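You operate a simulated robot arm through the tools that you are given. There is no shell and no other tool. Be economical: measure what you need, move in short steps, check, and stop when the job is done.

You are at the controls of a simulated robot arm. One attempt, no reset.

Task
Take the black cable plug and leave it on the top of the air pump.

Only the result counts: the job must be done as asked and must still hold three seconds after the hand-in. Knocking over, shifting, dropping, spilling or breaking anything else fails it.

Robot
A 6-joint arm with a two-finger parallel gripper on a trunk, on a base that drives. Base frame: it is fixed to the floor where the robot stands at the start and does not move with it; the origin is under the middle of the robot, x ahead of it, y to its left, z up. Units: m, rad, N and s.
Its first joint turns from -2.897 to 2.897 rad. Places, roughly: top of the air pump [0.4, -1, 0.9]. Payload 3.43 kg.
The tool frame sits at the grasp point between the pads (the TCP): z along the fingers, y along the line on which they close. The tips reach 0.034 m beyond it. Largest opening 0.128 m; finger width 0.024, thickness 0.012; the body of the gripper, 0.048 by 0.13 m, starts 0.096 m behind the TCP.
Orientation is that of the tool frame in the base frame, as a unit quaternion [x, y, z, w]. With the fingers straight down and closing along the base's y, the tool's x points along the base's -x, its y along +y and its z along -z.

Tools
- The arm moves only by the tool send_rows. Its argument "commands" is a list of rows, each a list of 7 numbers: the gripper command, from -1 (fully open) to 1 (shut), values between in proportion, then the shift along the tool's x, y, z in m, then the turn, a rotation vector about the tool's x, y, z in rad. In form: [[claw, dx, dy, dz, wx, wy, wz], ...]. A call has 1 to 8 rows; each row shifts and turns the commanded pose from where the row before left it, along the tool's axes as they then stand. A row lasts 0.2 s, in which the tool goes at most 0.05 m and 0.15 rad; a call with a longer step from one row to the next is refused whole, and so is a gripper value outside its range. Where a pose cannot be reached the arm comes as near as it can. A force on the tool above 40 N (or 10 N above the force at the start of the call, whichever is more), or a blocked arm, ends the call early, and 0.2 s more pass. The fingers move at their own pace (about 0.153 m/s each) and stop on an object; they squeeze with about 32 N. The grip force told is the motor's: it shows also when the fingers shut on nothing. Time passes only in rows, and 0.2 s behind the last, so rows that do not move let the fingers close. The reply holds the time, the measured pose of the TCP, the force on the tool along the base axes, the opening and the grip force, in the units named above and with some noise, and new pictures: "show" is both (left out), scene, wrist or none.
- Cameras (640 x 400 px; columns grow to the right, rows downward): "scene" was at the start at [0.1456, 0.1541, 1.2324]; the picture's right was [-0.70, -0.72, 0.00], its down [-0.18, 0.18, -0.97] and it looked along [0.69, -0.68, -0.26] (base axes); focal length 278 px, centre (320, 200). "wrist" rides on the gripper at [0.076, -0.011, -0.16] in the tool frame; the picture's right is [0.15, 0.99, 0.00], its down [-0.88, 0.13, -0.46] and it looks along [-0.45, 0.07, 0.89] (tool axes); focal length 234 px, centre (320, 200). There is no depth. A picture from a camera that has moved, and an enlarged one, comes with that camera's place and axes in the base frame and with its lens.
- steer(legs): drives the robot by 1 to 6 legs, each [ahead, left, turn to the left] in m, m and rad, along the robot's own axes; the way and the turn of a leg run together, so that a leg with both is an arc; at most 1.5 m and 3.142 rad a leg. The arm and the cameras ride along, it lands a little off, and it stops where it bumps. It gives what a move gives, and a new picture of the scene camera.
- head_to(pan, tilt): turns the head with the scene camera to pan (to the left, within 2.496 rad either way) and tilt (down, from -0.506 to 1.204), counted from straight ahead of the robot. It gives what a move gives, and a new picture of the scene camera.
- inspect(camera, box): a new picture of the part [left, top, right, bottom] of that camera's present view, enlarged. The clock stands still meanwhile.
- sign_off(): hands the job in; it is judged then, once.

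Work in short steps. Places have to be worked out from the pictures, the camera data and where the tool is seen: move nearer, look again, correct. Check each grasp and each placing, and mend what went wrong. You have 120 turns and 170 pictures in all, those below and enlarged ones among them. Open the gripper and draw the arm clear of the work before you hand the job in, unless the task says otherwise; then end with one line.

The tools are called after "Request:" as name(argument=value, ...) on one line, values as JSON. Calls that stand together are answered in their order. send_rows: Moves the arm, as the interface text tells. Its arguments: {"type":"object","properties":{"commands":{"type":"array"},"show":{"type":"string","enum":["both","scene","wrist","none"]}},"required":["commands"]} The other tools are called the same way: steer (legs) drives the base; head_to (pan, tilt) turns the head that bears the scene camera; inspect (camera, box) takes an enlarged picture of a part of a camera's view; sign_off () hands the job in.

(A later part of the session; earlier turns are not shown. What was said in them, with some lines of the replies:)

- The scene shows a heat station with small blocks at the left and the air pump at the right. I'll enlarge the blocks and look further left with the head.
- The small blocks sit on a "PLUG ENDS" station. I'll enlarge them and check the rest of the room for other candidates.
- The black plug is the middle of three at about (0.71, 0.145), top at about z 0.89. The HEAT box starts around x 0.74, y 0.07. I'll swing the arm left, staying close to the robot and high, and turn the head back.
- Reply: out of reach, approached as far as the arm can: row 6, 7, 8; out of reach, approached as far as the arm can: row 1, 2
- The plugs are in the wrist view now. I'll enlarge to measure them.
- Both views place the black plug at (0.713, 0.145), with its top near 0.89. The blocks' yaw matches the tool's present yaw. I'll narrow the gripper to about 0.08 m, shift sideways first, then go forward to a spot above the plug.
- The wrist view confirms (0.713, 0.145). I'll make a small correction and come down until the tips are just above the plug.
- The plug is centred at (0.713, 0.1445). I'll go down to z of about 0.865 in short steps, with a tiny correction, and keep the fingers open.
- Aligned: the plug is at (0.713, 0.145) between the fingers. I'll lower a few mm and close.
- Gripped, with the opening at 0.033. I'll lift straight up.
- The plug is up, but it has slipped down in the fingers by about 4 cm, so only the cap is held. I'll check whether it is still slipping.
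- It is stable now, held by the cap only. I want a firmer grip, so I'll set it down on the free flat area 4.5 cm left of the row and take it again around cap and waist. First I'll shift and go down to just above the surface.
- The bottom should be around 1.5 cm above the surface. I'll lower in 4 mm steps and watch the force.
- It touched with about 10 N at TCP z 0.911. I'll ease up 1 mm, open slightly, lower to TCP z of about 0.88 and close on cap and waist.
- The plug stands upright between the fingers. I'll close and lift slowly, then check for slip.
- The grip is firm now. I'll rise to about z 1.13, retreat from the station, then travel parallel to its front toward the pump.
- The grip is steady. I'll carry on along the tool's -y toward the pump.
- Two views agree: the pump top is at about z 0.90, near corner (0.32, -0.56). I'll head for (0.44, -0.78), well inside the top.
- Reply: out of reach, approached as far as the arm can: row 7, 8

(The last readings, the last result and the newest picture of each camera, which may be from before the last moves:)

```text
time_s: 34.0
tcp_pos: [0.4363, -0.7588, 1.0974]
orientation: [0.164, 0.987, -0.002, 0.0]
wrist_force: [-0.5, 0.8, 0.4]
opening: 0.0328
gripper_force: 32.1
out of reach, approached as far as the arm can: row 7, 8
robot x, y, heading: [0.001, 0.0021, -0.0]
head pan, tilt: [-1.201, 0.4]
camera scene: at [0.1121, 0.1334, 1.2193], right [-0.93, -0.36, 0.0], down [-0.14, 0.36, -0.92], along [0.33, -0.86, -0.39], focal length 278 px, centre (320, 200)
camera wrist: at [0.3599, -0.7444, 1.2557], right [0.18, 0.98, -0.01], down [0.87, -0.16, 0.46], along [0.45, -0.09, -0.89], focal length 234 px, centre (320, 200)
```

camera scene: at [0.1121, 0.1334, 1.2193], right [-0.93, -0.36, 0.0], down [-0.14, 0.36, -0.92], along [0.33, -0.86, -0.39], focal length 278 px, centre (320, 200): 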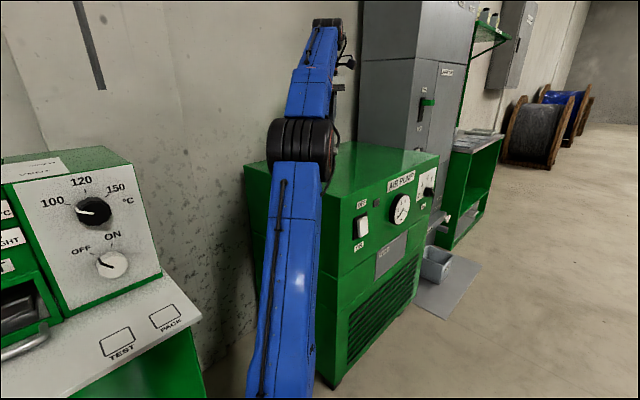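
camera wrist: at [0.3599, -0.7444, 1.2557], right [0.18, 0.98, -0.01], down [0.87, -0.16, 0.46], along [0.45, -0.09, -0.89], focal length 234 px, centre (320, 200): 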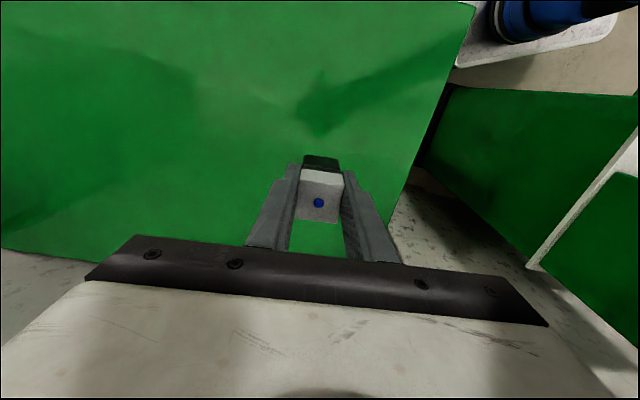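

At this height the arm was at its reach limit, and it will get back in reach lower down. I'll descend to TCP z of about 1.0.

Request:
send_rows(commands=[[1, 0, 0.005, 0.03, 0, 0, 0], [1, 0, 0.005, 0.03, 0, 0, 0], [1, 0, 0, 0.03, 0, 0, 0], [1, 0, 0, 0.03, 0, 0, 0], [1, 0, 0, 0.015, 0, 0, 0], [1, 0, 0, 0, 0, 0, 0]])

Request:
inspect(camera="scene", box=[230, 0, 450, 230])

```text
time_s: 35.4
tcp_pos: [0.4384, -0.749, 0.9633]
orientation: [0.165, 0.986, -0.001, 0.0]
wrist_force: [-2.1, 4.5, 26.6]
opening: 0.0333
gripper_force: 32.3
robot x, y, heading: [-0.0025, -0.0005, 0.002]
head pan, tilt: [-1.201, 0.4]
camera scene: at [0.1118, 0.1339, 1.2192], right [-0.93, -0.36, 0.0], down [-0.14, 0.36, -0.92], along [0.33, -0.86, -0.39], focal length 278 px, centre (320, 200)
camera wrist: at [0.3627, -0.7345, 1.1212], right [0.18, 0.98, 0.0], down [0.88, -0.16, 0.46], along [0.45, -0.08, -0.89], focal length 234 px, centre (320, 200)
```

scene: 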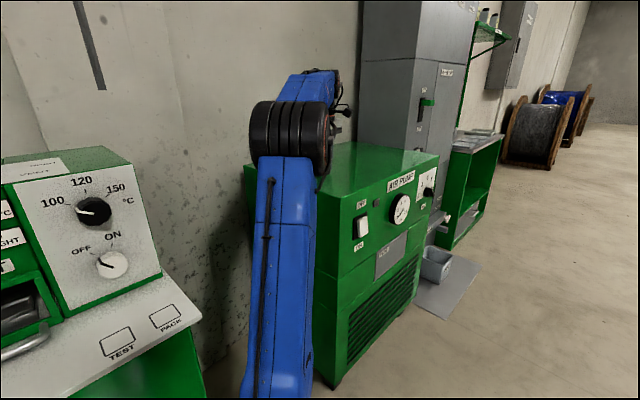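
wrist: 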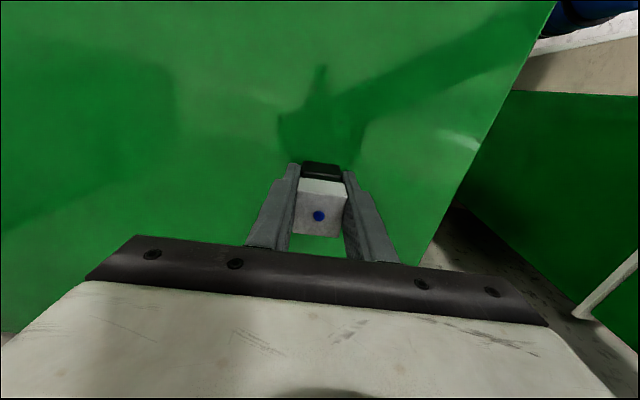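

```text
1.74 times, centred on (340, 115) of scene
camera zoom: at [0.1118, 0.1339, 1.2192], right [-0.93, -0.36, 0.0], down [-0.14, 0.36, -0.92], along [0.33, -0.86, -0.39], focal length 483 px, centre (285, 348)
```

zoom: 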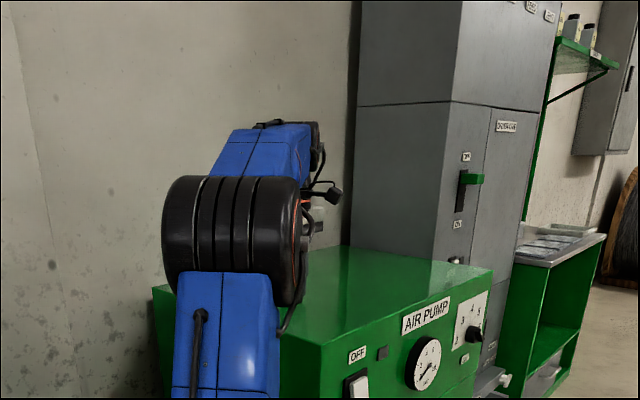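

The plug has already reached the top: 27 N of contact at TCP z 0.963, and it slid slightly up in the fingers. I'll ease up to relieve the load before releasing.

Request:
send_rows(commands=[[1, 0, 0, -0.001, 0, 0, 0], [1, 0, 0, 0, 0, 0, 0]], show="wrist")

```text
time_s: 36.0
tcp_pos: [0.4378, -0.7496, 0.9634]
orientation: [0.164, 0.986, 0.0, 0.0]
wrist_force: [-3.8, 5.8, 21.8]
opening: 0.0327
gripper_force: 32.3
robot x, y, heading: [0.0051, 0.0014, 0.001]
head pan, tilt: [-1.201, 0.4]
camera wrist: at [0.3628, -0.7349, 1.1212], right [0.18, 0.98, 0.0], down [0.88, -0.16, 0.46], along [0.45, -0.08, -0.89], focal length 234 px, centre (320, 200)
```

wrist: 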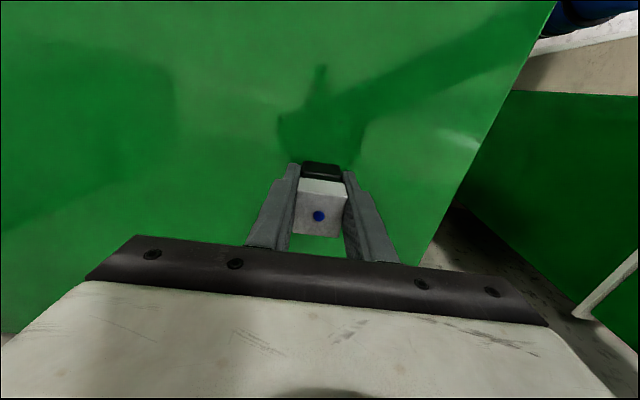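

Request:
send_rows(commands=[[1, 0, 0, -0.0015, 0, 0, 0], [1, 0, 0, -0.0015, 0, 0, 0], [1, 0, 0, 0, 0, 0, 0]], show="wrist")

```text
time_s: 36.8
tcp_pos: [0.4379, -0.7511, 0.9633]
orientation: [0.164, 0.986, 0.0, 0.0]
wrist_force: [0.1, -0.3, -1.2]
opening: 0.0332
gripper_force: 32.0
robot x, y, heading: [0.0, -0.0039, -0.003]
head pan, tilt: [-1.201, 0.4]
camera wrist: at [0.3637, -0.737, 1.1229], right [0.18, 0.98, 0.0], down [0.88, -0.16, 0.46], along [0.45, -0.08, -0.89], focal length 234 px, centre (320, 200)
```

wrist: 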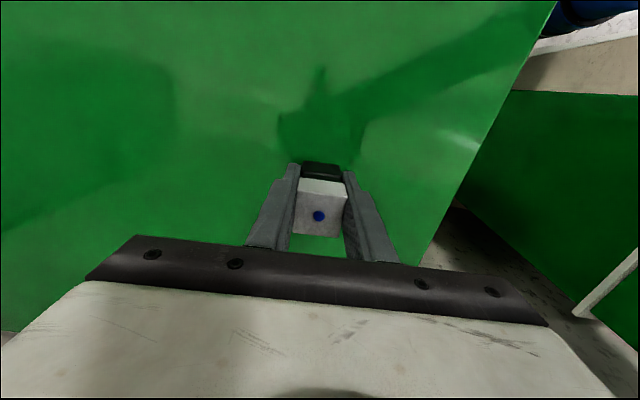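

The load is gone and the plug is at most about a millimetre off the surface. I'll lower 1 mm and open gently.

Request:
send_rows(commands=[[1, 0, 0, 0.001, 0, 0, 0], [0.45, 0, 0, 0, 0, 0, 0], [0.35, 0, 0, 0, 0, 0, 0], [0.1, 0, 0, 0, 0, 0, 0], [-0.2, 0, 0, 0, 0, 0, 0], [-0.2, 0, 0, 0, 0, 0, 0]], show="wrist")

```text
time_s: 38.2
tcp_pos: [0.438, -0.7509, 0.9626]
orientation: [0.165, 0.986, 0.0, 0.0]
wrist_force: [0.6, -0.1, 0.3]
opening: 0.077
gripper_force: 0.1
robot x, y, heading: [0.0001, 0.0029, 0.001]
head pan, tilt: [-1.201, 0.4]
camera wrist: at [0.3629, -0.7367, 1.1223], right [0.18, 0.98, 0.0], down [0.88, -0.16, 0.46], along [0.45, -0.08, -0.89], focal length 234 px, centre (320, 200)
```

wrist: 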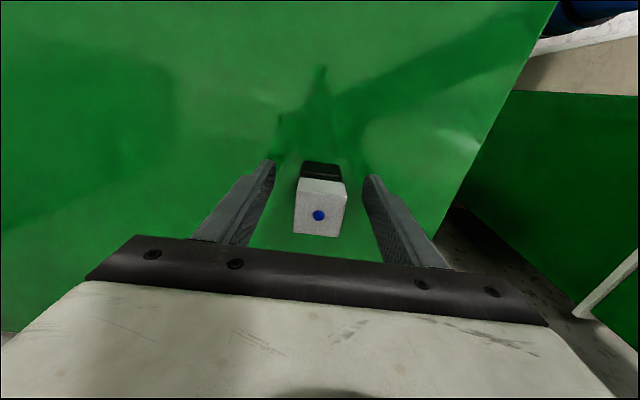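

The plug stands upright, released. I'll raise the hand straight up, then pull it back clear.

Request:
send_rows(commands=[[-0.2, 0, 0, -0.02, 0, 0, 0], [-0.2, 0, 0, -0.03, 0, 0, 0], [-0.2, 0, 0, -0.035, 0, 0, 0], [-0.2, 0, 0, -0.035, 0, 0, 0], [-0.2, 0.02, 0.03, -0.02, 0, 0, 0], [-0.2, 0.02, 0.03, -0.02, 0, 0, 0], [-0.2, 0.02, 0.04, 0, 0, 0, 0], [-0.2, 0.02, 0.04, 0, 0, 0, 0]])

Request:
send_rows(commands=[[-0.2, 0.015, 0.04, 0, 0, 0, 0], [-0.2, 0.015, 0.04, 0, 0, 0, 0], [-0.2, 0, 0.04, 0, 0, 0, 0], [-0.2, 0, 0.04, 0, 0, 0, 0], [-0.2, 0, 0.04, 0, 0, 0, 0], [-0.2, 0, 0, 0, 0, 0, 0]])

```text
time_s: 40.0
tcp_pos: [0.4076, -0.5939, 1.1234]
orientation: [0.165, 0.986, 0.001, 0.0]
wrist_force: [0.4, -0.8, -0.4]
opening: 0.077
gripper_force: 0.0
robot x, y, heading: [0.0014, -0.0019, -0.0]
head pan, tilt: [-1.201, 0.4]
camera scene: at [0.1126, 0.1323, 1.2193], right [-0.93, -0.36, 0.0], down [-0.14, 0.36, -0.92], along [0.33, -0.86, -0.39], focal length 278 px, centre (320, 200)
camera wrist: at [0.3327, -0.5805, 1.2822], right [0.18, 0.98, 0.0], down [0.88, -0.16, 0.45], along [0.45, -0.08, -0.89], focal length 234 px, centre (320, 200)
```

scene: 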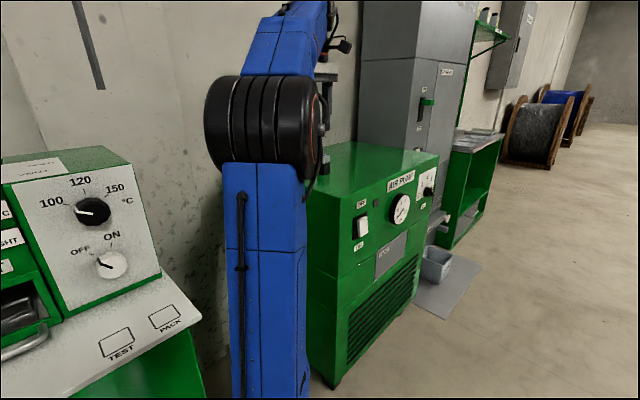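
wrist: 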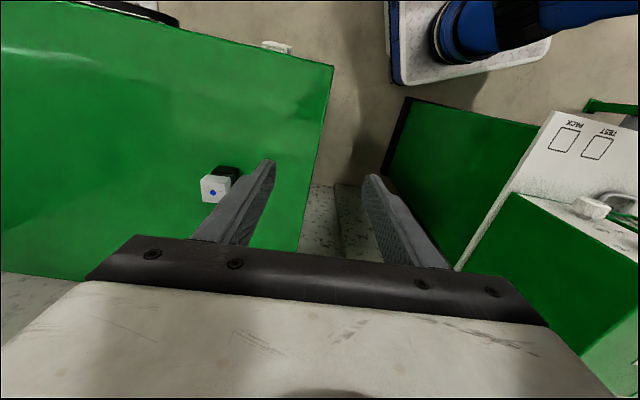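

```text
time_s: 41.4
tcp_pos: [0.445, -0.395, 1.1244]
orientation: [0.164, 0.987, 0.0, 0.0]
wrist_force: [-0.8, 0.0, 0.8]
opening: 0.0767
gripper_force: 0.1
robot x, y, heading: [0.0002, -0.003, 0.004]
head pan, tilt: [-1.201, 0.4]
camera scene: at [0.1123, 0.133, 1.2193], right [-0.93, -0.36, 0.0], down [-0.14, 0.36, -0.92], along [0.33, -0.86, -0.39], focal length 278 px, centre (320, 200)
camera wrist: at [0.3696, -0.381, 1.2824], right [0.18, 0.98, 0.0], down [0.88, -0.16, 0.46], along [0.45, -0.08, -0.89], focal length 234 px, centre (320, 200)
```

scene: 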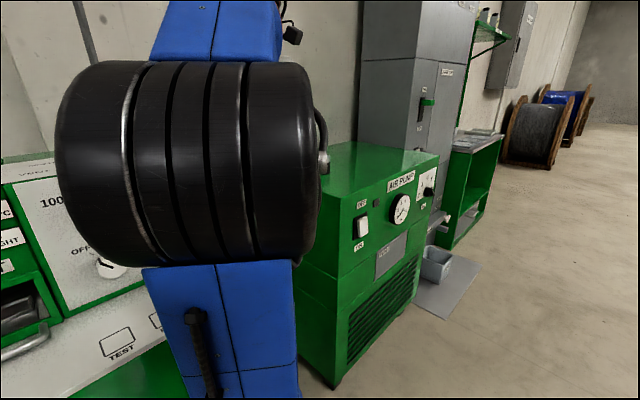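
wrist: 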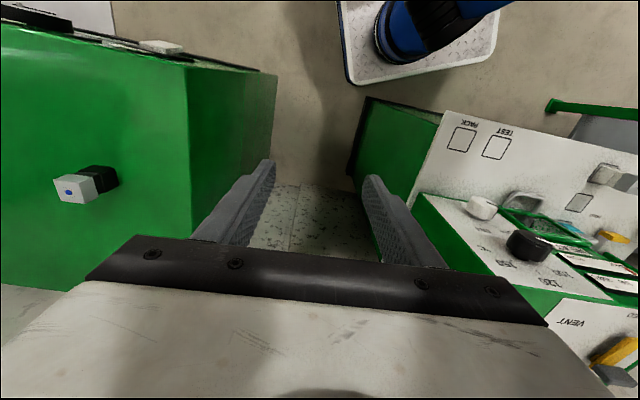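

The black plug stands upright on the pump top, the arm is clear and the gripper is open. I'm handing in.

Request:
sign_off()

```text
The job is handed in.
```

The black cable plug is standing upright on top of the air pump; the gripper is open, the arm is drawn clear, and the job is handed in.
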